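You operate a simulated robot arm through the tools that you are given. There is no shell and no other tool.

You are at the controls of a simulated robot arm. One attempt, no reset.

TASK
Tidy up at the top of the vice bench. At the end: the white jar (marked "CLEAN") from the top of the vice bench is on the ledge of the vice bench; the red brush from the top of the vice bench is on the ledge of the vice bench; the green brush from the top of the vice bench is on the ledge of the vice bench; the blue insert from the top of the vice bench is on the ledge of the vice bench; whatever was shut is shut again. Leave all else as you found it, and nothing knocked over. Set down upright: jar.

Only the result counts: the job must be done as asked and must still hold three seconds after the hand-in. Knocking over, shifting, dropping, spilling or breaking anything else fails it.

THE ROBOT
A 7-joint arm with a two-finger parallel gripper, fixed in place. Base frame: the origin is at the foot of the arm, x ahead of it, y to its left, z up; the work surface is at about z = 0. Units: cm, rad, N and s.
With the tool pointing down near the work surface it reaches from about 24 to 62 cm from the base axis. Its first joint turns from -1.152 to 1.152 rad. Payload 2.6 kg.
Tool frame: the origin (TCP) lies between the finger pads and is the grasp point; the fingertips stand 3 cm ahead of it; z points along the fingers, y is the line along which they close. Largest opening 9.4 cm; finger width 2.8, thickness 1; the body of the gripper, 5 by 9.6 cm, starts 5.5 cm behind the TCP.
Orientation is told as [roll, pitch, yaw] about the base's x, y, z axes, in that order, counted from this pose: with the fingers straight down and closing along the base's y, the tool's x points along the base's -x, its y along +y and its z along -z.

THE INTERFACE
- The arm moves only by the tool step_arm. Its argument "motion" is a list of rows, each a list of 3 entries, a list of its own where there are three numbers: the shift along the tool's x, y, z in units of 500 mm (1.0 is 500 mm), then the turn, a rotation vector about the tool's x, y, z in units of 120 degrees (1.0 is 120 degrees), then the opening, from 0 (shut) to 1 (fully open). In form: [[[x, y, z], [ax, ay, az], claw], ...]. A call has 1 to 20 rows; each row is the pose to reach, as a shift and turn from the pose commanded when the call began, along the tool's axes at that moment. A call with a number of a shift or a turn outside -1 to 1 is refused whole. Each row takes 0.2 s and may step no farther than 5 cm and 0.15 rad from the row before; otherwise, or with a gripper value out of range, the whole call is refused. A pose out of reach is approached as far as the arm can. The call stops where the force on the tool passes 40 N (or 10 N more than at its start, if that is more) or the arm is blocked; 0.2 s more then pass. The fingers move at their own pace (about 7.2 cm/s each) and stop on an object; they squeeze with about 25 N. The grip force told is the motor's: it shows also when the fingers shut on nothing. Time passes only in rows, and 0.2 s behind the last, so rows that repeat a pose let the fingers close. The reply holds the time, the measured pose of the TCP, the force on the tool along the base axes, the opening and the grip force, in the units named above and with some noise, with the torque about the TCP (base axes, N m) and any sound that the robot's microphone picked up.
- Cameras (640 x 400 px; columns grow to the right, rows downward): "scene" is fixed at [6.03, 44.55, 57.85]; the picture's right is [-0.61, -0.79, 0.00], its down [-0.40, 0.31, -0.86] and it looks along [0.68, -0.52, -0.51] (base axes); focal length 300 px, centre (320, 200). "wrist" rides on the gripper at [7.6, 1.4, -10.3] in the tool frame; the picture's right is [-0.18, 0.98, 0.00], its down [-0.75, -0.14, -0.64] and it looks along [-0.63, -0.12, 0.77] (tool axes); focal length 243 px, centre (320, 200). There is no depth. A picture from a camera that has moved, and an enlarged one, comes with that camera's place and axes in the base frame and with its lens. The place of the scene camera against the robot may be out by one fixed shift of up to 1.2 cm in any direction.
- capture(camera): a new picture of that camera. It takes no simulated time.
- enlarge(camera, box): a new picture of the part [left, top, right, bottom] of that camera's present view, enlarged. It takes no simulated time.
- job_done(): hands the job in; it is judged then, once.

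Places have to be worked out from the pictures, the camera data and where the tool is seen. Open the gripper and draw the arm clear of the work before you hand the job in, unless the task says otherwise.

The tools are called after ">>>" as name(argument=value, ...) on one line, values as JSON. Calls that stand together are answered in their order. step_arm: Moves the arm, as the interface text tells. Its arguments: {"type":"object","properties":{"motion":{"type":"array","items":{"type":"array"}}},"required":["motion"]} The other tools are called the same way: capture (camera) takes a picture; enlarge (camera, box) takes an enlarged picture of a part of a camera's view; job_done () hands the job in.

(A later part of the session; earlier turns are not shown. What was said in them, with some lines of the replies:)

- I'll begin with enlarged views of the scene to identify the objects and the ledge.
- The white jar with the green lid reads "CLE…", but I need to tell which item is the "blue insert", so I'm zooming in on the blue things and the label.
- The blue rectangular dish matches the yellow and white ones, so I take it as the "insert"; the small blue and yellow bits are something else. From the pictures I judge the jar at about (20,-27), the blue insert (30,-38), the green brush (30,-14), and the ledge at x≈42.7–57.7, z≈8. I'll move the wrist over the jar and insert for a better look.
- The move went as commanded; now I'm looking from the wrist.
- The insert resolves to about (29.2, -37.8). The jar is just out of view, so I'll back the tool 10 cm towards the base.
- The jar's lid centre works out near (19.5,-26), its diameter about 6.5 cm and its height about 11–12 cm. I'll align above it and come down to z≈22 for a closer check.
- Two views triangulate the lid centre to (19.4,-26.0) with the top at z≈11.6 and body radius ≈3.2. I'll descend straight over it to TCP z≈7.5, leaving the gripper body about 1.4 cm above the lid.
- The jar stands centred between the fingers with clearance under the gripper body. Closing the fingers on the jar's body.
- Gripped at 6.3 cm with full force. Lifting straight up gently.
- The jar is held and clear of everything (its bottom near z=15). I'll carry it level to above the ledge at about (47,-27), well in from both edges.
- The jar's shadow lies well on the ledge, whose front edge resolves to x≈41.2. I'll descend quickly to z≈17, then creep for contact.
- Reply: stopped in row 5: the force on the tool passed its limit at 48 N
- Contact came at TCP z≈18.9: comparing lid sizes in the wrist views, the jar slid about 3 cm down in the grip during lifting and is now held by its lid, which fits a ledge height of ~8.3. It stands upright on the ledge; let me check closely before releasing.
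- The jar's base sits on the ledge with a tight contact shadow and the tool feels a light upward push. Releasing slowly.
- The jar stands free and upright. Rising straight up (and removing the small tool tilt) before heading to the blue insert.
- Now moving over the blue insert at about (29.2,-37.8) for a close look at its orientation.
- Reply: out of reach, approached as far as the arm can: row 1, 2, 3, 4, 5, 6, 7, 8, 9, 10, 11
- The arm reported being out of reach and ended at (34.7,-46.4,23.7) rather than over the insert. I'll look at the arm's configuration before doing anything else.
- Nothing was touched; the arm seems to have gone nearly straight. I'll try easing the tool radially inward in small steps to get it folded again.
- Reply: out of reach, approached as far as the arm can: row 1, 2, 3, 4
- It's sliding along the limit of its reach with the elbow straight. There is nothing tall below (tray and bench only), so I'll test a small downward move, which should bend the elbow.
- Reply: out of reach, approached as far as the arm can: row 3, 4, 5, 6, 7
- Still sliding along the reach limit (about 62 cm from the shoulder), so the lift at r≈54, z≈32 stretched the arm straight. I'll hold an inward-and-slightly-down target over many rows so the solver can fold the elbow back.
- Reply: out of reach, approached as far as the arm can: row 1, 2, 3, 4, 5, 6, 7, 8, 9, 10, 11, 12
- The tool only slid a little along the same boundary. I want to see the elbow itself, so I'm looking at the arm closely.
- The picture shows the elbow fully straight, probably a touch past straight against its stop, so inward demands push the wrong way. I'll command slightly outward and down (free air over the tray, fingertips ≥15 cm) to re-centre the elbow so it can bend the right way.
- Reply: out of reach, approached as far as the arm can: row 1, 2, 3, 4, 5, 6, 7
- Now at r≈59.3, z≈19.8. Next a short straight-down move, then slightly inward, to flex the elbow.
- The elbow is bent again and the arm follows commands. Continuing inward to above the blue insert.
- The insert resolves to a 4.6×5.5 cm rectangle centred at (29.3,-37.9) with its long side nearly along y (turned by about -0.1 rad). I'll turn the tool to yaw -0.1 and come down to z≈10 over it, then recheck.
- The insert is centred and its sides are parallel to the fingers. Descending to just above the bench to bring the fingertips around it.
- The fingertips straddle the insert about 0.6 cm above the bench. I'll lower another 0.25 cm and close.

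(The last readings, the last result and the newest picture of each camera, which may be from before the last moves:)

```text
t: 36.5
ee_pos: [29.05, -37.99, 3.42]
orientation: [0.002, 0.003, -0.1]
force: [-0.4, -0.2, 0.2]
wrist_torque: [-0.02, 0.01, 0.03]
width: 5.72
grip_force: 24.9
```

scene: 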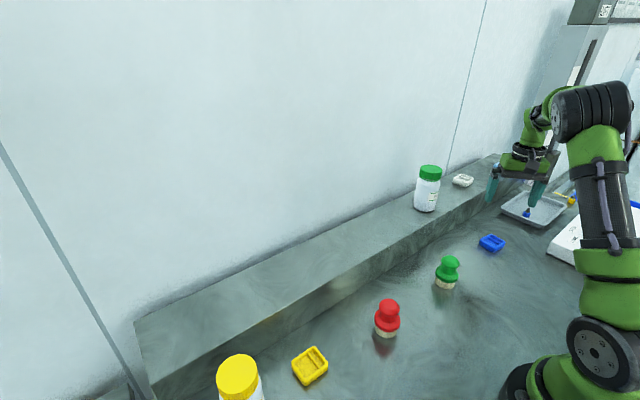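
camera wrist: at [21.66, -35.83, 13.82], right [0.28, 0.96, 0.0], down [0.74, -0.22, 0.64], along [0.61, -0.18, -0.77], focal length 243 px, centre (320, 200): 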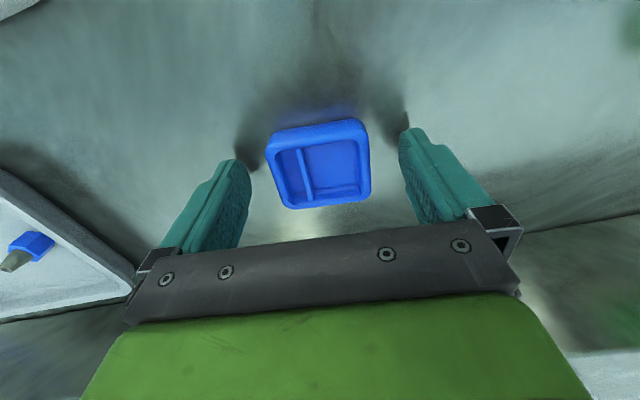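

Gripped at 5.7 cm. Lifting straight up and checking.

>>> step_arm(motion=[[[0, 0, -0.01], [0, 0, 0], 0], [[0, 0, -0.03], [0, 0, 0], 0], [[0, 0, -0.06], [0, 0, 0], 0], [[0, 0, -0.1], [0, 0, 0], 0], [[0, 0, -0.15], [0, 0, 0], 0], [[0, 0, -0.2], [0, 0, 0], 0], [[0, 0, -0.25], [0, 0, 0], 0], [[0, 0, -0.28], [0, 0, 0], 0], [[0, 0, -0.28], [0, 0, 0], 0]])

>>> capture(camera="wrist")

>>> capture(camera="scene")

```text
t: 38.5
ee_pos: [29.15, -37.92, 17.51]
orientation: [0.001, 0.002, -0.098]
force: [0.0, -0.4, -1.5]
wrist_torque: [-0.06, -0.03, 0.0]
width: 5.74
grip_force: 24.3
```

```text
taken
camera wrist: at [21.69, -35.82, 27.7], right [0.28, 0.96, 0.0], down [0.74, -0.22, 0.64], along [0.61, -0.18, -0.77], focal length 243 px, centre (320, 200)
```

wrist: 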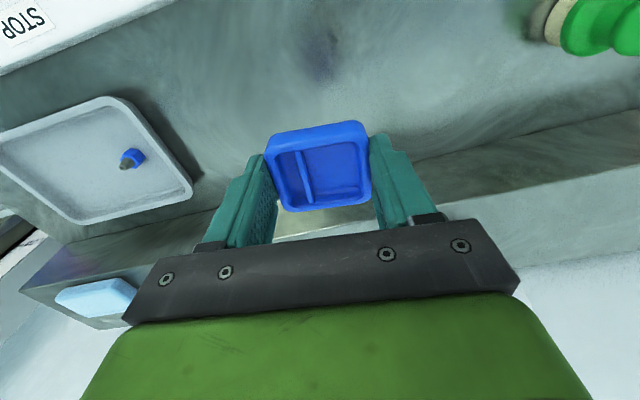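

```text
taken
```

scene: 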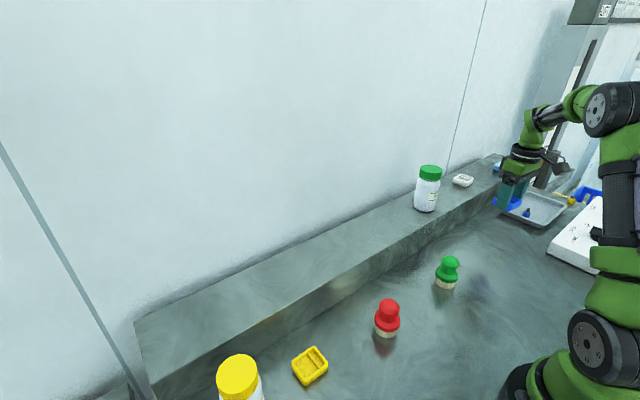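

The insert is held firmly and flat. I'll carry it around the jar: first along +y, then out over the ledge to about (48,-13.5).

>>> step_arm(motion=[[[-0.0011, 0.0197, 0], [0, 0, 0], 0], [[-0.0033, 0.0592, 0], [0, 0, 0], 0], [[-0.0061, 0.1086, 0], [0, 0, 0], 0], [[-0.0092, 0.1629, 0], [0, 0, 0], 0], [[-0.0123, 0.2172, 0], [0, 0, 0], 0], [[-0.0153, 0.2715, 0], [0, 0, 0], 0], [[-0.0184, 0.3258, 0], [0, 0, 0], 0], [[-0.0215, 0.3801, 0], [0, 0, 0], 0], [[-0.0246, 0.4345, 0], [0, 0, 0], 0], [[-0.0279, 0.4937, 0], [0, 0, 0], 0], [[-0.0578, 0.4967, 0], [0, 0, 0], 0], [[-0.1025, 0.5012, 0], [0, 0, 0], 0], [[-0.1533, 0.5063, 0], [0, 0, 0], 0], [[-0.207, 0.5116, 0], [0, 0, 0], 0], [[-0.2607, 0.517, 0], [0, 0, 0], 0], [[-0.3025, 0.5212, 0], [0, 0, 0], 0], [[-0.3264, 0.5236, 0], [0, 0, 0], 0], [[-0.3264, 0.5236, 0], [0, 0, 0], 0]])

>>> capture(camera="scene")

>>> capture(camera="wrist")

```text
t: 42.2
ee_pos: [47.96, -13.65, 17.48]
orientation: [0.003, 0.002, -0.101]
force: [0.5, -0.9, 0.4]
wrist_torque: [0.0, 0.02, -0.01]
width: 5.72
grip_force: 24.9
```

```text
taken
```

scene: 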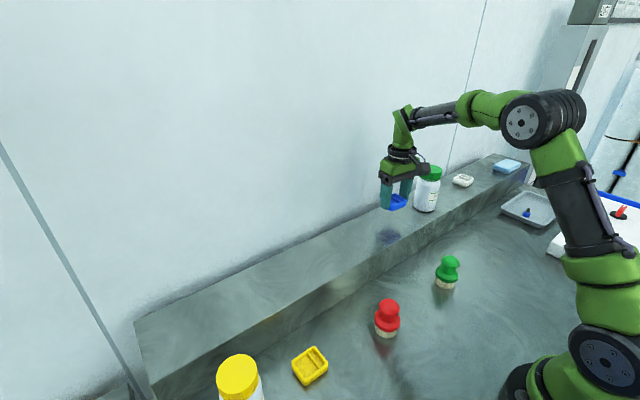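

```text
taken
camera wrist: at [40.49, -11.47, 27.61], right [0.28, 0.96, 0.0], down [0.74, -0.22, 0.64], along [0.61, -0.18, -0.77], focal length 243 px, centre (320, 200)
```

wrist: 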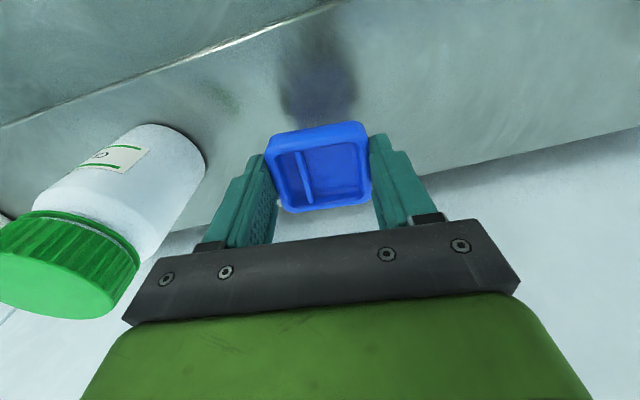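

The insert hangs over the ledge centre, clear of the jar. Descending to z≈12.9, just above expected contact.

>>> step_arm(motion=[[[0, 0, 0.02], [0, 0, 0], 0], [[0, 0, 0.05], [0, 0, 0], 0], [[0, 0, 0.075], [0, 0, 0], 0], [[0, 0, 0.088], [0, 0, 0], 0], [[0, 0, 0.092], [0, 0, 0], 0], [[0, 0, 0.092], [0, 0, 0], 0]])

>>> enlarge(camera="scene", box=[350, 160, 450, 250])

>>> capture(camera="wrist")

```text
t: 43.6
ee_pos: [48.03, -13.59, 12.77]
orientation: [0.002, 0.002, -0.1]
force: [0.9, -0.7, -0.8]
wrist_torque: [0.01, -0.02, 0.03]
width: 5.73
grip_force: 25.2
```

```text
4.44 times, centred on (400, 205) of scene
camera zoom: at [6.03, 44.55, 57.85], right [-0.61, -0.79, 0.0], down [-0.4, 0.31, -0.86], along [0.68, -0.52, -0.51], focal length 1335 px, centre (-36, 178)
```

zoom: 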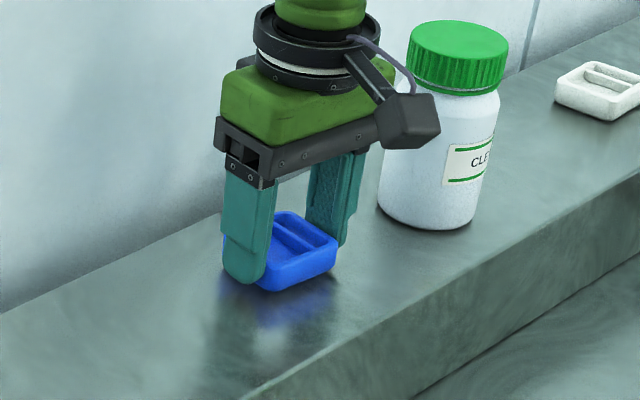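

```text
taken
camera wrist: at [40.5, -11.38, 23.02], right [0.28, 0.96, 0.0], down [0.74, -0.22, 0.64], along [0.61, -0.18, -0.77], focal length 243 px, centre (320, 200)
```

wrist: 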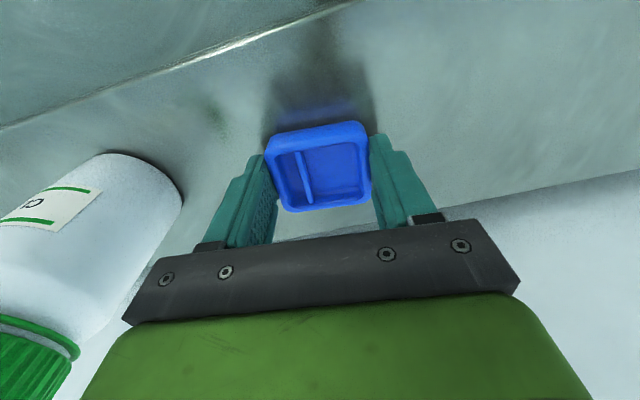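

A small gap remains under the insert. Creeping down to contact.

>>> step_arm(motion=[[[0, 0, 0.004], [0, 0, 0], 0], [[0, 0, 0.008], [0, 0, 0], 0], [[0, 0, 0.011], [0, 0, 0], 0], [[0, 0, 0.014], [0, 0, 0], 0]])

```text
t: 44.6
ee_pos: [48.07, -13.66, 12.38]
orientation: [0.002, -0.001, -0.101]
force: [-6.6, 0.9, 20.9]
wrist_torque: [0.1, 0.39, -0.02]
width: 5.72
grip_force: 24.9
```

Contact at TCP z≈12.4 (20 N), so the ledge top is at about z=8.9. I'll ease off the pressure and open.

>>> step_arm(motion=[[[0, 0, -0.003], [0, 0, 0], 0], [[0, 0, -0.005], [0, 0, 0], 0], [[0, 0, -0.005], [0, 0, 0], 0.62], [[0, 0, -0.005], [0, 0, 0], 0.7], [[0, 0, -0.005], [0, 0, 0], 0.85], [[0, 0, -0.005], [0, 0, 0], 1], [[0, 0, -0.005], [0, 0, 0], 1]])

>>> capture(camera="wrist")

>>> enlarge(camera="scene", box=[350, 160, 450, 250])

```text
t: 46.2
ee_pos: [48.1, -13.6, 12.37]
orientation: [0.0, 0.001, -0.101]
force: [-0.4, 0.6, -0.3]
wrist_torque: [-0.02, 0.02, -0.04]
width: 9.4
grip_force: 0.1
```

```text
taken
camera wrist: at [40.51, -11.4, 22.6], right [0.28, 0.96, 0.0], down [0.74, -0.22, 0.64], along [0.61, -0.18, -0.77], focal length 243 px, centre (320, 200)
```

wrist: 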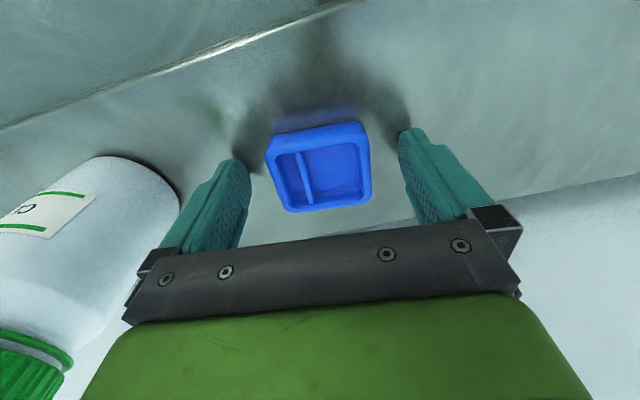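

```text
4.44 times, centred on (400, 205) of scene
camera zoom: at [6.03, 44.55, 57.85], right [-0.61, -0.79, 0.0], down [-0.4, 0.31, -0.86], along [0.68, -0.52, -0.51], focal length 1335 px, centre (-36, 178)
```

zoom: 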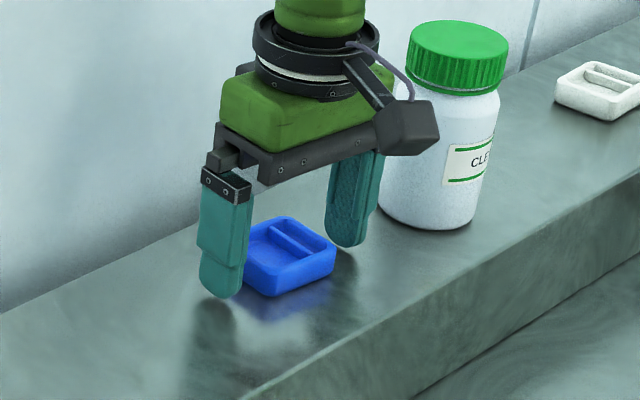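

The insert rests flat on the ledge. Rising, then moving back over the green brush near (29.6,-13.7).

>>> step_arm(motion=[[[0, 0, -0.02], [0, 0, 0], 1], [[0, 0, -0.06], [0, 0, 0], 1], [[0, 0, -0.12], [0, 0, 0], 1], [[0, 0, -0.18], [0, 0, 0], 1], [[0.02, -0.002, -0.2], [0, 0, 0], 1], [[0.07, -0.007, -0.2], [0, 0, 0], 1], [[0.13, -0.0138, -0.19], [0, 0, 0], 1], [[0.19, -0.02, -0.17], [0, 0, 0], 1], [[0.25, -0.0265, -0.15], [0, 0, 0], 1], [[0.31, -0.033, -0.12], [0, 0, 0], 1], [[0.35, -0.037, -0.1], [0, 0, 0], 1], [[0.368, -0.039, -0.092], [0, 0, 0], 1], [[0.368, -0.039, -0.092], [0, 0, 0], 1]])

>>> capture(camera="wrist")

>>> enlarge(camera="wrist", box=[240, 20, 400, 120])

>>> capture(camera="scene")

```text
t: 49.0
ee_pos: [29.46, -13.6, 17.11]
orientation: [0.001, 0.001, -0.1]
force: [-0.1, 0.2, 0.6]
wrist_torque: [-0.02, -0.01, -0.02]
width: 9.42
grip_force: 0.1
```

```text
taken
camera wrist: at [21.96, -11.53, 27.2], right [0.28, 0.96, 0.0], down [0.74, -0.22, 0.64], along [0.61, -0.18, -0.77], focal length 243 px, centre (320, 200)
```

wrist: 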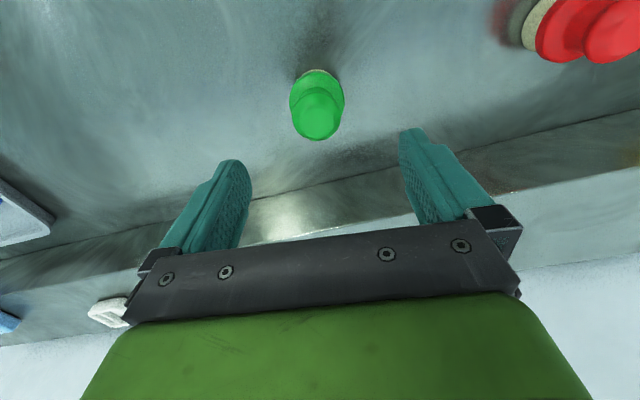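

```text
4.00 times, centred on (320, 70) of wrist
camera zoom: at [21.96, -11.53, 27.2], right [0.28, 0.96, 0.0], down [0.74, -0.22, 0.64], along [0.61, -0.18, -0.77], focal length 970 px, centre (320, 720)
```

zoom: 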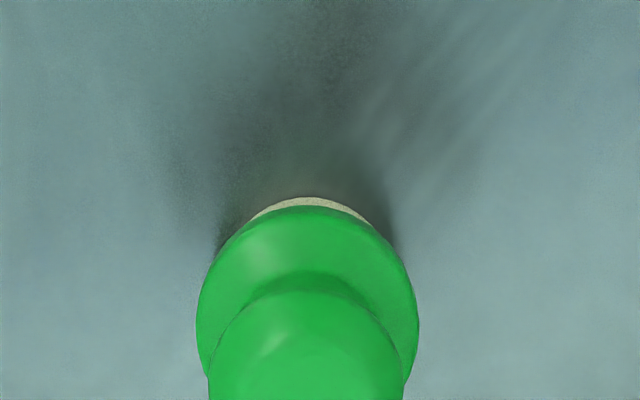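

```text
taken
```

scene: 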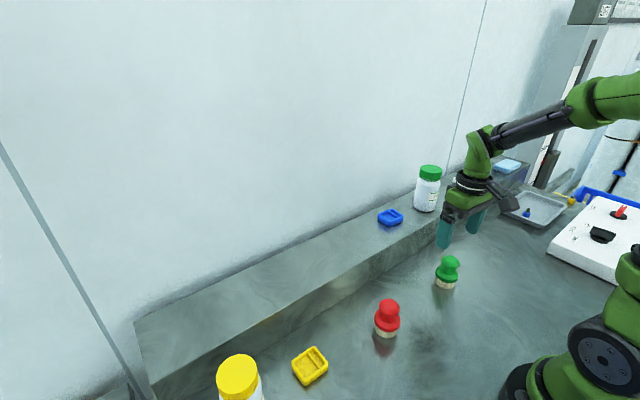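

The brush is in view; I'm enlarging it fully to fix its centre and height.

>>> enlarge(camera="wrist", box=[250, 50, 390, 150])

>>> enlarge(camera="scene", box=[420, 240, 480, 300])

```text
4.00 times, centred on (320, 100) of wrist
camera zoom: at [21.96, -11.53, 27.2], right [0.28, 0.96, 0.0], down [0.74, -0.22, 0.64], along [0.61, -0.18, -0.77], focal length 970 px, centre (320, 600)
```

zoom: 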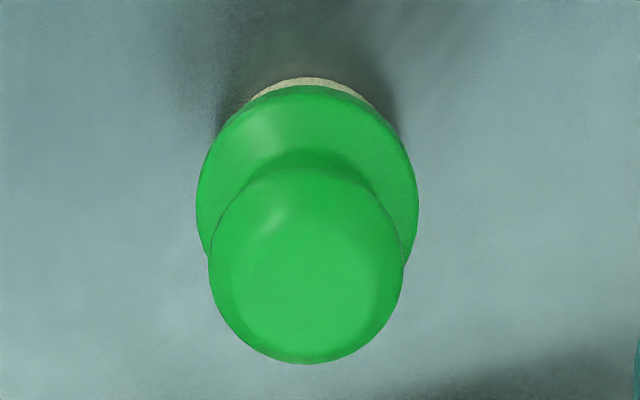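

```text
6.67 times, centred on (450, 270) of scene
camera zoom: at [6.03, 44.55, 57.85], right [-0.61, -0.79, 0.0], down [-0.4, 0.31, -0.86], along [0.68, -0.52, -0.51], focal length 2002 px, centre (-547, -267)
```

zoom: 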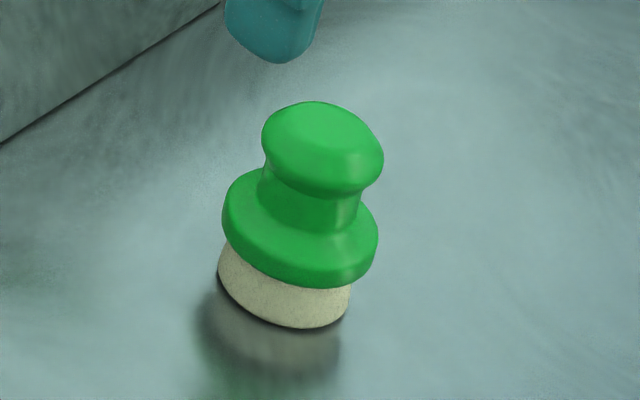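

The green brush sits at about (29.3,-14.0): flange ≈5.5 cm across, knob ≈4.2 cm, about 7 cm tall. I'll descend to TCP z≈4 so the fingers close on the flange.

>>> step_arm(motion=[[[0.0012, -0.004, 0.03], [0, 0, 0], 1], [[0.0024, -0.0083, 0.07], [0, 0, 0], 1], [[0.0024, -0.0083, 0.11], [0, 0, 0], 1], [[0.0024, -0.0083, 0.15], [0, 0, 0], 1], [[0.0024, -0.0083, 0.19], [0, 0, 0], 1], [[0.0024, -0.0083, 0.22], [0, 0, 0], 1], [[0.0024, -0.0083, 0.245], [0, 0, 0], 1], [[0.0024, -0.0083, 0.262], [0, 0, 0], 1], [[0.0024, -0.0083, 0.262], [0, 0, 0], 1]])

>>> capture(camera="wrist")

>>> enlarge(camera="scene", box=[400, 210, 500, 310])

```text
t: 51.0
ee_pos: [29.18, -14.0, 3.82]
orientation: [0.002, 0.001, -0.1]
force: [0.6, -0.3, -1.0]
wrist_torque: [0.01, -0.05, -0.01]
width: 9.4
grip_force: 0.0
```

```text
taken
camera wrist: at [21.79, -11.91, 14.05], right [0.28, 0.96, 0.0], down [0.74, -0.22, 0.64], along [0.61, -0.18, -0.77], focal length 243 px, centre (320, 200)
```

wrist: 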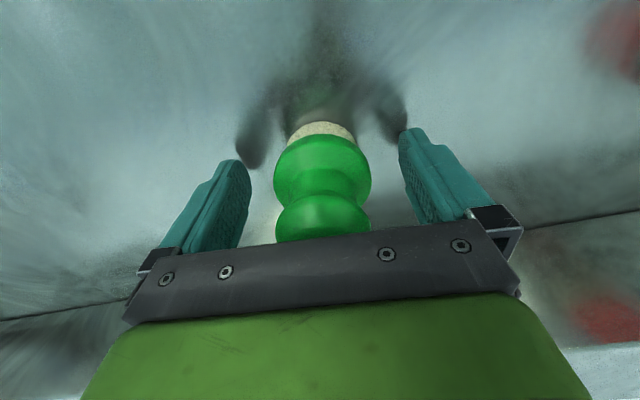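

```text
4.00 times, centred on (450, 260) of scene
camera zoom: at [6.03, 44.55, 57.85], right [-0.61, -0.79, 0.0], down [-0.4, 0.31, -0.86], along [0.68, -0.52, -0.51], focal length 1201 px, centre (-200, -40)
```

zoom: 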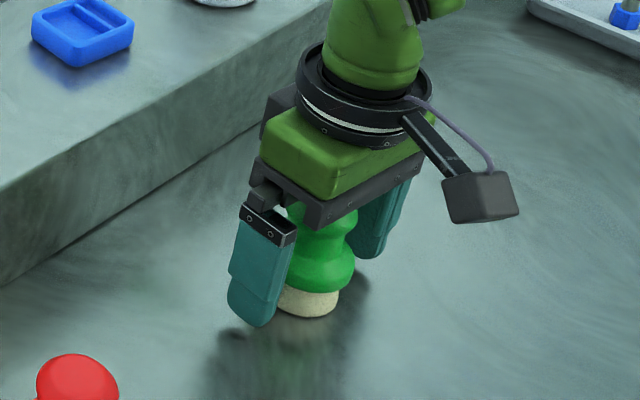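

The brush is centred between the fingers. Closing on the flange.

>>> step_arm(motion=[[[0, 0, 0], [0, 0, 0], 0.65], [[0, 0, 0], [0, 0, 0], 0.5], [[0, 0, 0], [0, 0, 0], 0.3], [[0, 0, 0], [0, 0, 0], 0], [[0, 0, 0], [0, 0, 0], 0]])

>>> capture(camera="wrist")

```text
t: 52.2
ee_pos: [29.31, -14.12, 3.86]
orientation: [0.002, 0.001, -0.099]
force: [1.0, 0.3, 0.0]
wrist_torque: [0.01, -0.01, 0.04]
width: 5.33
grip_force: 25.0
```

```text
taken
camera wrist: at [21.79, -11.92, 14.06], right [0.28, 0.96, 0.0], down [0.74, -0.22, 0.64], along [0.61, -0.18, -0.77], focal length 243 px, centre (320, 200)
```

wrist: 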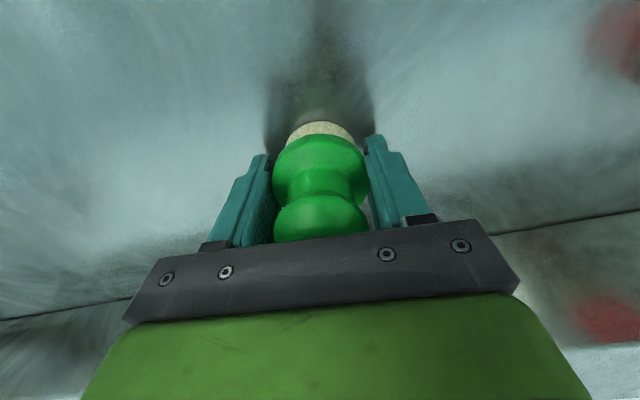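

Gripped at 5.3 cm on the flange. Lifting gently and checking for slip.

>>> step_arm(motion=[[[0, 0, -0.006], [0, 0, 0], 0], [[0, 0, -0.016], [0, 0, 0], 0], [[0, 0, -0.03], [0, 0, 0], 0], [[0, 0, -0.06], [0, 0, 0], 0], [[0, 0, -0.1], [0, 0, 0], 0], [[0, 0, -0.15], [0, 0, 0], 0], [[0, 0, -0.2], [0, 0, 0], 0], [[0, 0, -0.25], [0, 0, 0], 0], [[0, 0, -0.28], [0, 0, 0], 0], [[0, 0, -0.28], [0, 0, 0], 0]])

>>> capture(camera="wrist")

>>> capture(camera="scene")

```text
t: 54.5
ee_pos: [29.32, -14.18, 17.95]
orientation: [0.002, 0.003, -0.099]
force: [0.2, -0.6, -1.2]
wrist_torque: [0.03, 0.0, -0.02]
width: 5.3
grip_force: 24.7
```

```text
taken
camera wrist: at [21.86, -12.02, 28.15], right [0.28, 0.96, 0.0], down [0.74, -0.22, 0.64], along [0.61, -0.18, -0.77], focal length 243 px, centre (320, 200)
```

wrist: 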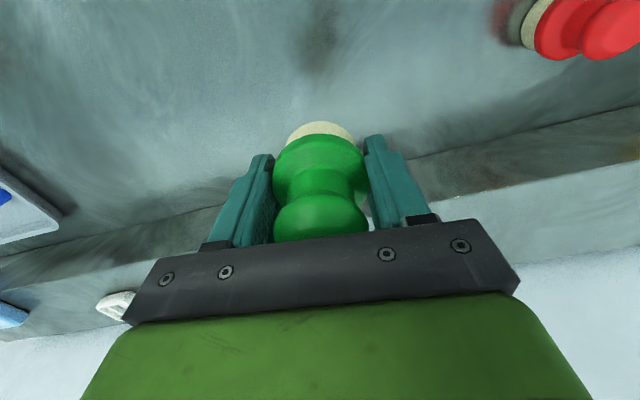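

```text
taken
```

scene: 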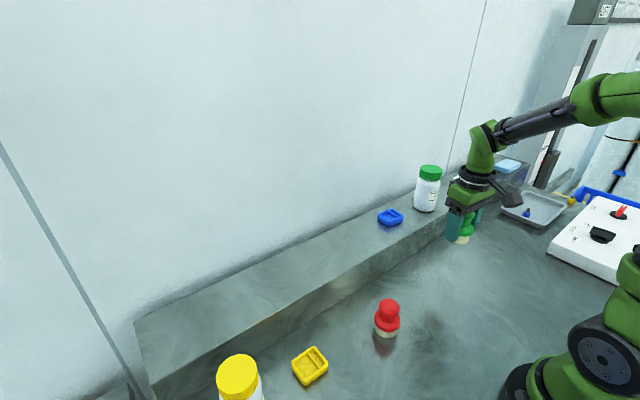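

The green brush hangs straight with no slip. Carrying it to over the ledge at about (48,-1.5).

>>> step_arm(motion=[[[-0.0139, 0.0116, 0], [0, 0, 0], 0], [[-0.0416, 0.0348, 0], [0, 0, 0], 0], [[-0.0763, 0.0638, 0], [0, 0, 0], 0], [[-0.1144, 0.0957, 0], [0, 0, 0], 0], [[-0.1561, 0.1305, 0], [0, 0, 0], 0], [[-0.1977, 0.1653, 0], [0, 0, 0], 0], [[-0.2393, 0.2001, 0], [0, 0, 0], 0], [[-0.2774, 0.232, 0], [0, 0, 0], 0], [[-0.3121, 0.261, 0], [0, 0, 0], 0], [[-0.3364, 0.2813, 0], [0, 0, 0], 0], [[-0.3468, 0.29, 0], [0, 0, 0], 0], [[-0.3468, 0.29, 0], [0, 0, 0], 0]])

>>> capture(camera="wrist")

>>> capture(camera="scene")

```text
t: 57.0
ee_pos: [48.1, -1.29, 17.77]
orientation: [0.003, 0.001, -0.099]
force: [-0.1, -0.4, -1.7]
wrist_torque: [-0.02, -0.01, 0.04]
width: 5.31
grip_force: 25.1
```

```text
taken
camera wrist: at [40.58, 0.8, 28.03], right [0.28, 0.96, 0.0], down [0.74, -0.22, 0.64], along [0.61, -0.18, -0.77], focal length 243 px, centre (320, 200)
```

wrist: 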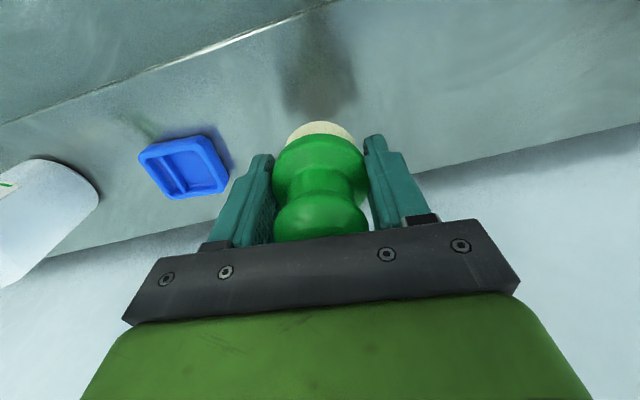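

```text
taken
```

scene: 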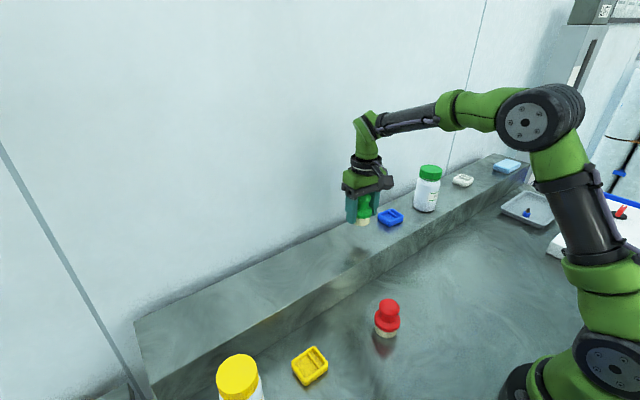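

The brush is over the ledge, well clear of the insert. Descending to just above expected contact (TCP≈12.8), then creeping.

>>> step_arm(motion=[[[0, 0, 0.02], [0, 0, 0], 0], [[0, 0, 0.05], [0, 0, 0], 0], [[0, 0, 0.075], [0, 0, 0], 0], [[0, 0, 0.088], [0, 0, 0], 0], [[0, 0, 0.092], [0, 0, 0], 0], [[0, 0, 0.095], [0, 0, 0], 0], [[0, 0, 0.098], [0, 0, 0], 0], [[0, 0, 0.1], [0, 0, 0], 0]])

>>> enlarge(camera="scene", box=[320, 160, 420, 260])

```text
t: 58.9
ee_pos: [47.95, -1.33, 13.0]
orientation: [0.001, 0.003, -0.1]
force: [0.1, -0.9, -0.3]
wrist_torque: [-0.02, -0.02, 0.0]
width: 5.28
grip_force: 25.3
```

```text
4.00 times, centred on (370, 210) of scene
camera zoom: at [6.03, 44.55, 57.85], right [-0.61, -0.79, 0.0], down [-0.4, 0.31, -0.86], along [0.68, -0.52, -0.51], focal length 1201 px, centre (120, 160)
```

zoom: 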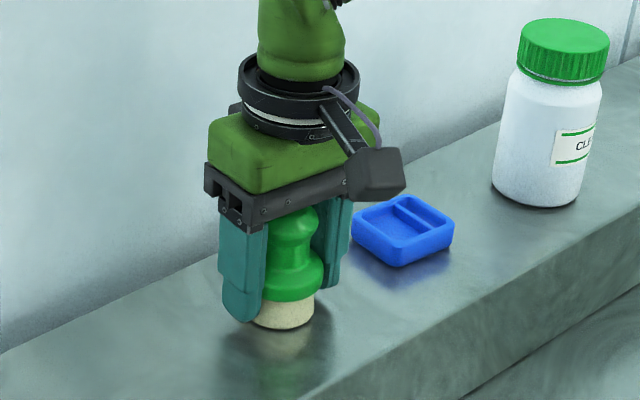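

No contact yet at z=13.0 and a sliver of gap shows. Creeping further down.

>>> step_arm(motion=[[[0, 0, 0.003], [0, 0, 0], 0], [[0, 0, 0.006], [0, 0, 0], 0], [[0, 0, 0.008], [0, 0, 0], 0]])

```text
t: 59.6
ee_pos: [48.21, -1.37, 12.68]
orientation: [0.002, -0.004, -0.1]
force: [0.3, -1.0, 19.8]
wrist_torque: [-0.02, -0.12, -0.1]
width: 5.31
grip_force: 25.4
```

Contact at z≈12.7 with 20 N. Easing off slightly and opening the fingers.

>>> step_arm(motion=[[[0, 0, -0.002], [0, 0, 0], 0], [[0, 0, -0.003], [0, 0, 0], 0], [[0, 0, -0.003], [0, 0, 0], 0.58], [[0, 0, -0.003], [0, 0, 0], 0.65], [[0, 0, -0.003], [0, 0, 0], 0.8], [[0, 0, -0.003], [0, 0, 0], 1], [[0, 0, -0.003], [0, 0, 0], 1]])

>>> enlarge(camera="scene", box=[320, 160, 420, 260])

>>> capture(camera="wrist")

```text
t: 61.2
ee_pos: [47.95, -1.45, 12.74]
orientation: [0.002, 0.001, -0.1]
force: [0.1, 0.2, 1.1]
wrist_torque: [0.02, -0.01, 0.01]
width: 9.39
grip_force: 0.0
```

```text
4.00 times, centred on (370, 210) of scene
camera zoom: at [6.03, 44.55, 57.85], right [-0.61, -0.79, 0.0], down [-0.4, 0.31, -0.86], along [0.68, -0.52, -0.51], focal length 1201 px, centre (120, 160)
```

zoom: 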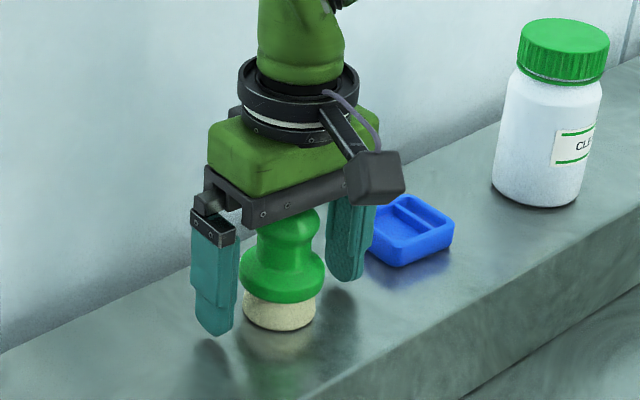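

```text
taken
camera wrist: at [40.53, 0.79, 22.86], right [0.28, 0.96, 0.0], down [0.74, -0.22, 0.64], along [0.61, -0.18, -0.77], focal length 243 px, centre (320, 200)
```

wrist: 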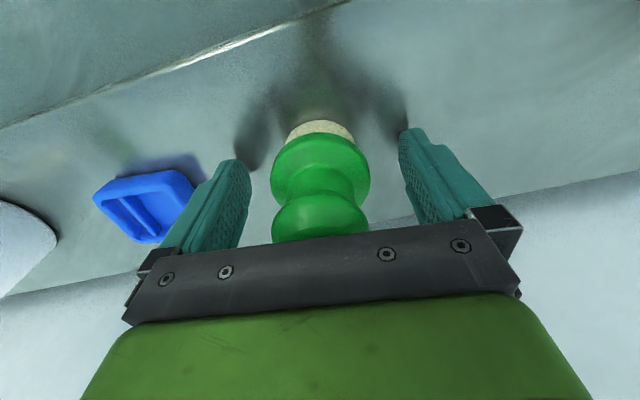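

The green brush stands on the ledge by itself. Rising clear and moving to the red brush near (29,9).

>>> step_arm(motion=[[[0, 0, -0.02], [0, 0, 0], 1], [[0, 0, -0.06], [0, 0, 0], 1], [[0, 0, -0.12], [0, 0, 0], 1], [[0, 0, -0.18], [0, 0, 0], 1], [[0, 0, -0.22], [0, 0, 0], 1], [[0.03, 0.0132, -0.22], [0, 0, 0], 1], [[0.08, 0.0353, -0.22], [0, 0, 0], 1], [[0.14, 0.0618, -0.21], [0, 0, 0], 1], [[0.2, 0.0883, -0.19], [0, 0, 0], 1], [[0.26, 0.1148, -0.165], [0, 0, 0], 1], [[0.32, 0.1413, -0.14], [0, 0, 0], 1], [[0.37, 0.1634, -0.11], [0, 0, 0], 1], [[0.3986, 0.176, -0.095], [0, 0, 0], 1], [[0.3986, 0.176, -0.095], [0, 0, 0], 1]])

>>> capture(camera="wrist")

>>> enlarge(camera="wrist", box=[250, 30, 410, 130])

>>> capture(camera="scene")

```text
t: 64.2
ee_pos: [29.03, 9.41, 17.61]
orientation: [0.002, 0.001, -0.098]
force: [0.1, -0.8, 0.0]
wrist_torque: [0.0, -0.02, 0.0]
width: 9.4
grip_force: 0.0
```

```text
taken
camera wrist: at [21.56, 11.55, 27.67], right [0.28, 0.96, 0.0], down [0.74, -0.22, 0.64], along [0.61, -0.18, -0.77], focal length 243 px, centre (320, 200)
```

wrist: 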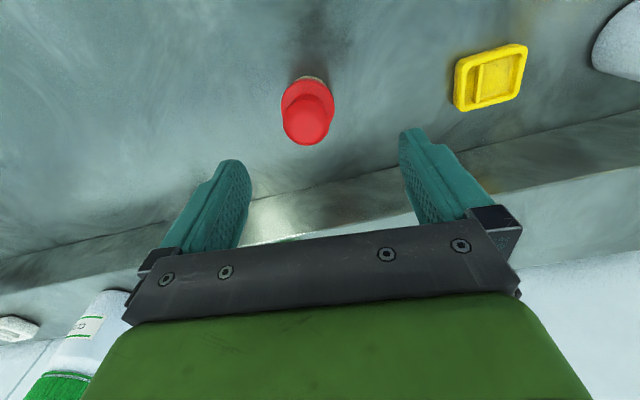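

```text
4.00 times, centred on (330, 80) of wrist
camera zoom: at [21.56, 11.55, 27.67], right [0.28, 0.96, 0.0], down [0.74, -0.22, 0.64], along [0.61, -0.18, -0.77], focal length 970 px, centre (280, 680)
```

zoom: 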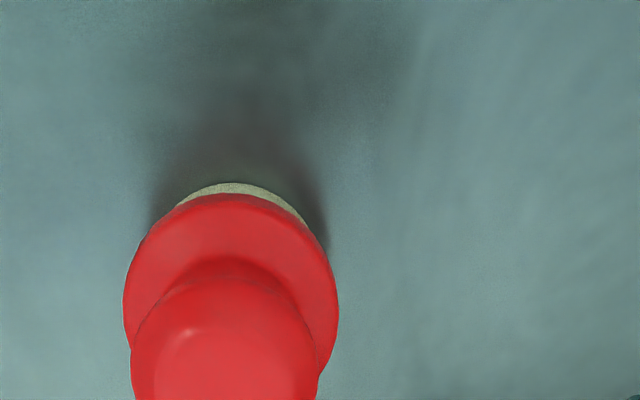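

```text
taken
```

scene: 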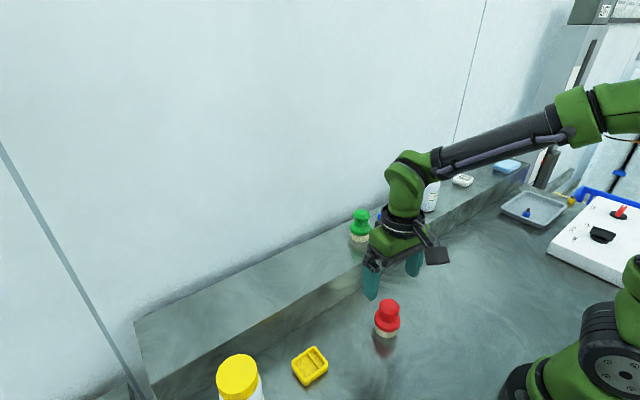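

The red brush resolves to about (29.4,7.9), same shape as the green one. Centring above it and descending to TCP z≈3.85.

>>> step_arm(motion=[[[-0.005, -0.015, 0.02], [0, 0, 0], 1], [[-0.0094, -0.0294, 0.05], [0, 0, 0], 1], [[-0.0094, -0.0294, 0.09], [0, 0, 0], 1], [[-0.0094, -0.0294, 0.13], [0, 0, 0], 1], [[-0.0094, -0.0294, 0.17], [0, 0, 0], 1], [[-0.0094, -0.0294, 0.205], [0, 0, 0], 1], [[-0.0094, -0.0294, 0.235], [0, 0, 0], 1], [[-0.0094, -0.0294, 0.26], [0, 0, 0], 1], [[-0.0094, -0.0294, 0.274], [0, 0, 0], 1], [[-0.0094, -0.0294, 0.274], [0, 0, 0], 1]])

>>> capture(camera="wrist")

>>> enlarge(camera="scene", box=[330, 250, 450, 350])

```text
t: 66.5
ee_pos: [29.32, 7.82, 3.64]
orientation: [0.002, 0.001, -0.1]
force: [-0.1, 0.0, -0.5]
wrist_torque: [-0.03, 0.02, 0.04]
width: 9.4
grip_force: 0.1
```

```text
taken
camera wrist: at [21.87, 10.02, 13.9], right [0.28, 0.96, 0.0], down [0.74, -0.22, 0.64], along [0.61, -0.18, -0.77], focal length 243 px, centre (320, 200)
```

wrist: 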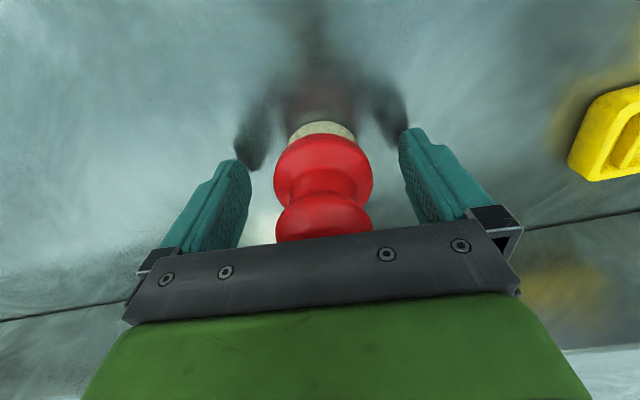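

```text
4.00 times, centred on (390, 300) of scene
camera zoom: at [6.03, 44.55, 57.85], right [-0.61, -0.79, 0.0], down [-0.4, 0.31, -0.86], along [0.68, -0.52, -0.51], focal length 1201 px, centre (40, -200)
```

zoom: 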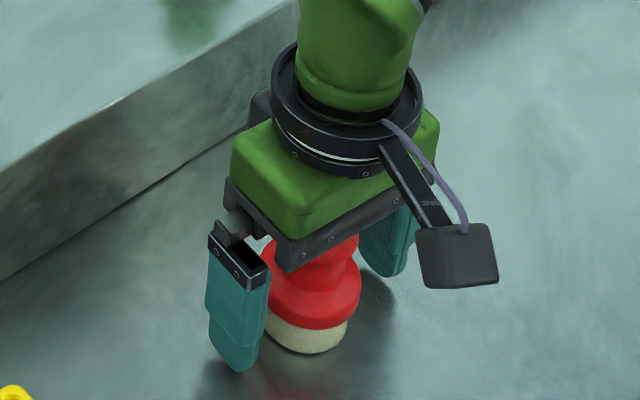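

The red brush is centred between the fingers. Closing on its flange.

>>> step_arm(motion=[[[0, 0, 0], [0, 0, 0], 0.65], [[0, 0, 0], [0, 0, 0], 0.5], [[0, 0, 0], [0, 0, 0], 0.3], [[0, 0, 0], [0, 0, 0], 0], [[0, 0, 0], [0, 0, 0], 0]])

```text
t: 67.7
ee_pos: [29.35, 7.86, 3.57]
orientation: [0.003, 0.002, -0.099]
force: [-0.2, 0.0, 0.3]
wrist_torque: [0.02, 0.02, 0.0]
width: 5.21
grip_force: 25.5
```

Gripped at 5.2 cm. Lifting straight up.

>>> step_arm(motion=[[[0, 0, -0.006], [0, 0, 0], 0], [[0, 0, -0.016], [0, 0, 0], 0], [[0, 0, -0.03], [0, 0, 0], 0], [[0, 0, -0.06], [0, 0, 0], 0], [[0, 0, -0.1], [0, 0, 0], 0], [[0, 0, -0.15], [0, 0, 0], 0], [[0, 0, -0.2], [0, 0, 0], 0], [[0, 0, -0.25], [0, 0, 0], 0], [[0, 0, -0.28], [0, 0, 0], 0], [[0, 0, -0.28], [0, 0, 0], 0]])

>>> capture(camera="wrist")

>>> capture(camera="scene")

```text
t: 69.8
ee_pos: [29.52, 7.86, 17.84]
orientation: [0.004, 0.003, -0.099]
force: [-0.4, -0.4, -0.2]
wrist_torque: [0.02, -0.04, -0.01]
width: 5.18
grip_force: 25.4
```

```text
taken
camera wrist: at [21.99, 9.99, 27.95], right [0.28, 0.96, 0.0], down [0.74, -0.22, 0.64], along [0.62, -0.18, -0.77], focal length 243 px, centre (320, 200)
```

wrist: 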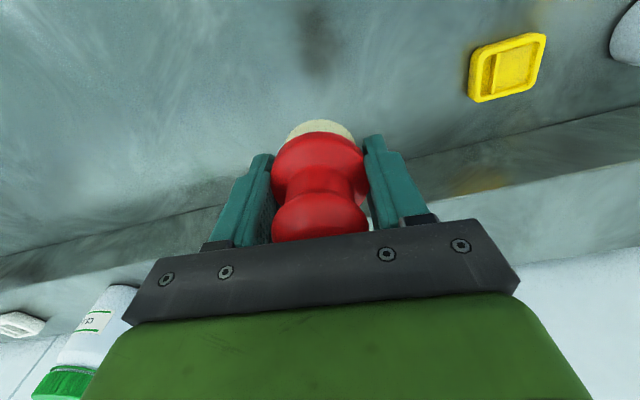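

```text
taken
```

scene: 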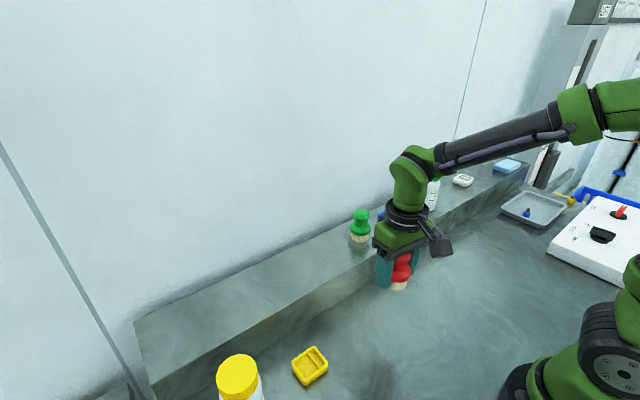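

The red brush is secure. Carrying it to over the ledge at about (48,11.5), well away from the green brush.

>>> step_arm(motion=[[[-0.018, 0.0055, 0], [0, 0, 0], 0], [[-0.0505, 0.0153, 0], [0, 0, 0], 0], [[-0.0938, 0.0285, 0], [0, 0, 0], 0], [[-0.1443, 0.0438, 0], [0, 0, 0], 0], [[-0.1948, 0.0592, 0], [0, 0, 0], 0], [[-0.2453, 0.0745, 0], [0, 0, 0], 0], [[-0.2959, 0.0899, 0], [0, 0, 0], 0], [[-0.3355, 0.1019, 0], [0, 0, 0], 0], [[-0.3608, 0.1096, 0], [0, 0, 0], 0], [[-0.3608, 0.1096, 0], [0, 0, 0], 0]])

>>> capture(camera="wrist")

>>> capture(camera="scene")

```text
t: 72.0
ee_pos: [47.94, 11.49, 17.67]
orientation: [-0.002, 0.002, -0.097]
force: [-0.1, 0.3, -0.8]
wrist_torque: [-0.04, -0.01, 0.02]
width: 5.19
grip_force: 24.7
```

```text
taken
camera wrist: at [40.42, 13.62, 27.87], right [0.28, 0.96, 0.0], down [0.74, -0.22, 0.64], along [0.61, -0.18, -0.77], focal length 243 px, centre (320, 200)
```

wrist: 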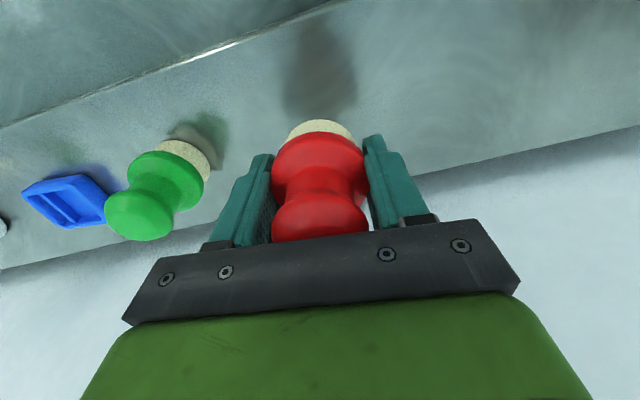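

```text
taken
```

scene: 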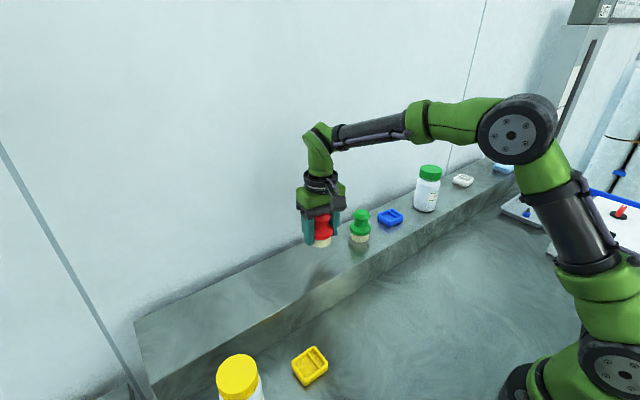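

Over a free part of the ledge. Descending to about z=12.8, then creeping to contact.

>>> step_arm(motion=[[[0, 0, 0.02], [0, 0, 0], 0], [[0, 0, 0.05], [0, 0, 0], 0], [[0, 0, 0.075], [0, 0, 0], 0], [[0, 0, 0.09], [0, 0, 0], 0], [[0, 0, 0.096], [0, 0, 0], 0], [[0, 0, 0.099], [0, 0, 0], 0], [[0, 0, 0.102], [0, 0, 0], 0], [[0, 0, 0.104], [0, 0, 0], 0]])

```text
t: 73.8
ee_pos: [47.85, 11.42, 12.61]
orientation: [0.002, -0.002, -0.103]
force: [-5.1, -2.7, 16.8]
wrist_torque: [-0.15, 0.31, 0.01]
width: 5.22
grip_force: 25.3
```

Contact at z≈12.6 with about 17 N. Easing off slightly and opening.

>>> step_arm(motion=[[[0, 0, -0.002], [0, 0, 0], 0], [[0, 0, -0.004], [0, 0, 0], 0], [[0, 0, -0.004], [0, 0, 0], 0.57], [[0, 0, -0.004], [0, 0, 0], 0.65], [[0, 0, -0.004], [0, 0, 0], 0.8], [[0, 0, -0.004], [0, 0, 0], 1], [[0, 0, -0.004], [0, 0, 0], 1]])

>>> enlarge(camera="scene", box=[270, 180, 390, 280])

>>> capture(camera="wrist")

```text
t: 75.5
ee_pos: [47.96, 11.61, 12.81]
orientation: [0.003, 0.001, -0.099]
force: [-0.6, -0.2, 0.1]
wrist_torque: [-0.02, 0.02, 0.03]
width: 9.43
grip_force: 0.0
```

```text
4.00 times, centred on (330, 230) of scene
camera zoom: at [6.03, 44.55, 57.85], right [-0.61, -0.79, 0.0], down [-0.4, 0.31, -0.86], along [0.68, -0.52, -0.51], focal length 1201 px, centre (280, 80)
```

zoom: 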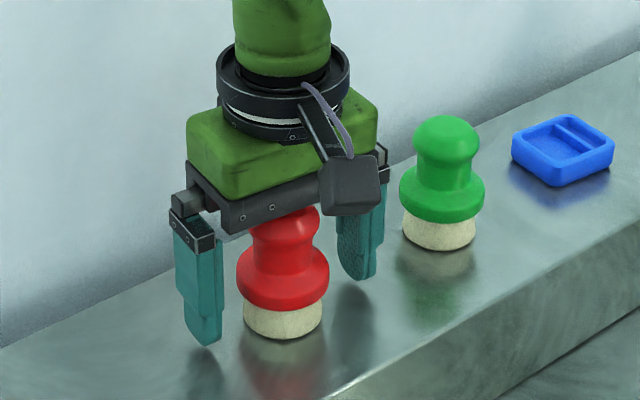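

```text
taken
camera wrist: at [40.4, 13.69, 22.92], right [0.28, 0.96, 0.0], down [0.74, -0.22, 0.64], along [0.61, -0.18, -0.77], focal length 243 px, centre (320, 200)
```

wrist: 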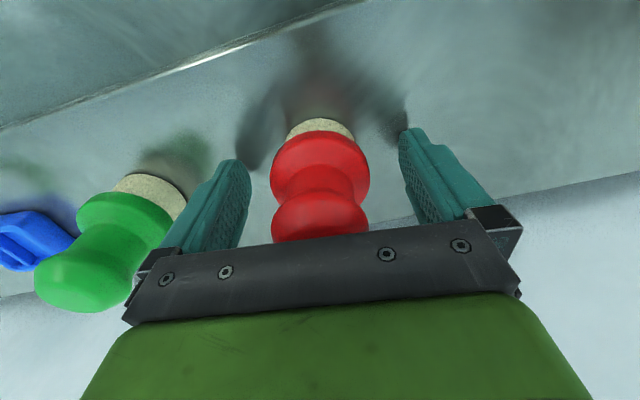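

The red brush stands on the ledge. Rising straight up and drawing the arm back clear.

>>> step_arm(motion=[[[0, 0, -0.02], [0, 0, 0], 1], [[0, 0, -0.06], [0, 0, 0], 1], [[0, 0, -0.12], [0, 0, 0], 1], [[0, 0, -0.18], [0, 0, 0], 1], [[0, 0, -0.22], [0, 0, 0], 1], [[0.03, -0.01, -0.23], [0, 0, 0], 1], [[0.09, -0.04, -0.26], [0, 0, 0], 1], [[0.15, -0.08, -0.29], [0, 0, 0], 1], [[0.2, -0.12, -0.32], [0, 0, 0], 1], [[0.24, -0.16, -0.35], [0, 0, 0], 1], [[0.26, -0.18, -0.36], [0, 0, 0], 1], [[0.26, -0.18, -0.36], [0, 0, 0], 1]])

>>> capture(camera="scene")

>>> capture(camera="wrist")

>>> enlarge(camera="scene", box=[290, 150, 540, 300])

```text
t: 78.0
ee_pos: [33.99, 3.72, 30.6]
orientation: [0.001, 0.001, -0.098]
force: [0.5, 0.0, -0.2]
wrist_torque: [-0.05, -0.01, 0.02]
width: 9.37
grip_force: 0.1
```

```text
taken
```

scene: 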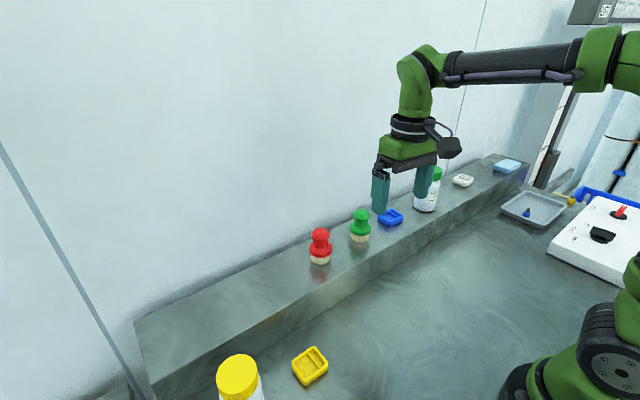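

```text
taken
camera wrist: at [26.43, 5.93, 40.87], right [0.28, 0.96, 0.0], down [0.74, -0.22, 0.64], along [0.61, -0.18, -0.77], focal length 243 px, centre (320, 200)
```

wrist: 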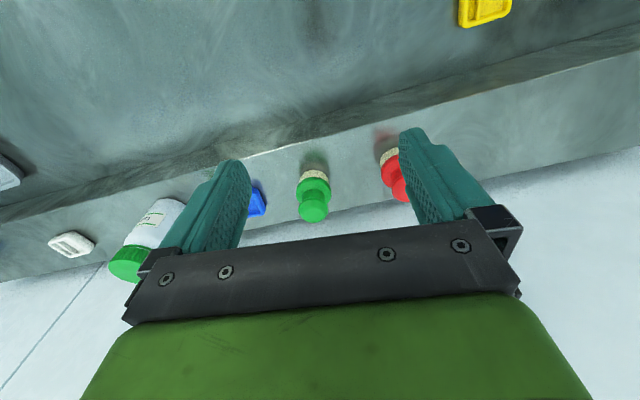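

```text
2.56 times, centred on (415, 225) of scene
camera zoom: at [6.03, 44.55, 57.85], right [-0.61, -0.79, 0.0], down [-0.4, 0.31, -0.86], along [0.68, -0.52, -0.51], focal length 769 px, centre (77, 136)
```

zoom: 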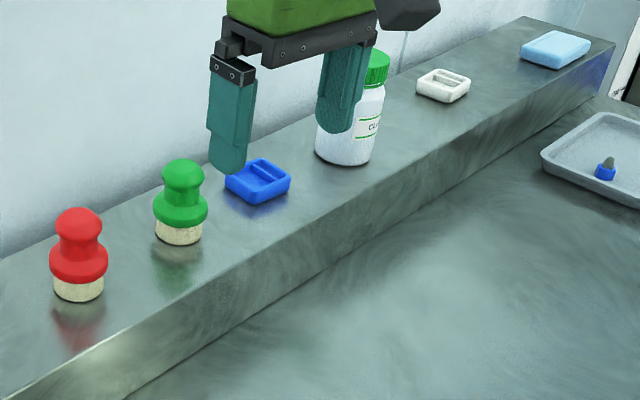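

All four items rest on the ledge: the CLEAN jar upright, both brushes standing and the blue insert flat. The other items look unmoved, nothing was opened, and the gripper is open and clear, so I'm handing the job in.

>>> job_done()

```text
The job is handed in.
```

The white "CLEAN" jar, the red brush, the green brush and the blue insert are all on the ledge of the vice bench. I've handed the job in, but the hand-in returned no verdict.

- **State at hand-in:** The jar is upright, both brushes are standing and the insert lies flat. The gripper is open and drawn back. In the last pictures nothing else had moved or been knocked over, and nothing was opened, so there was nothing to shut again.
- **Blue insert:** I took this to be the blue rectangular dish on the bench top. The small blue hexagonal piece in the tray stayed where it was.
- **Jar slip:** The jar slid about 3 cm down in the fingers while being lifted. It was then set down upright on the ledge with a firm contact, about 48 N.
- **Arm at full stretch:** After setting the jar down I lifted too high and the arm locked straight. I freed it over open space without touching anything.
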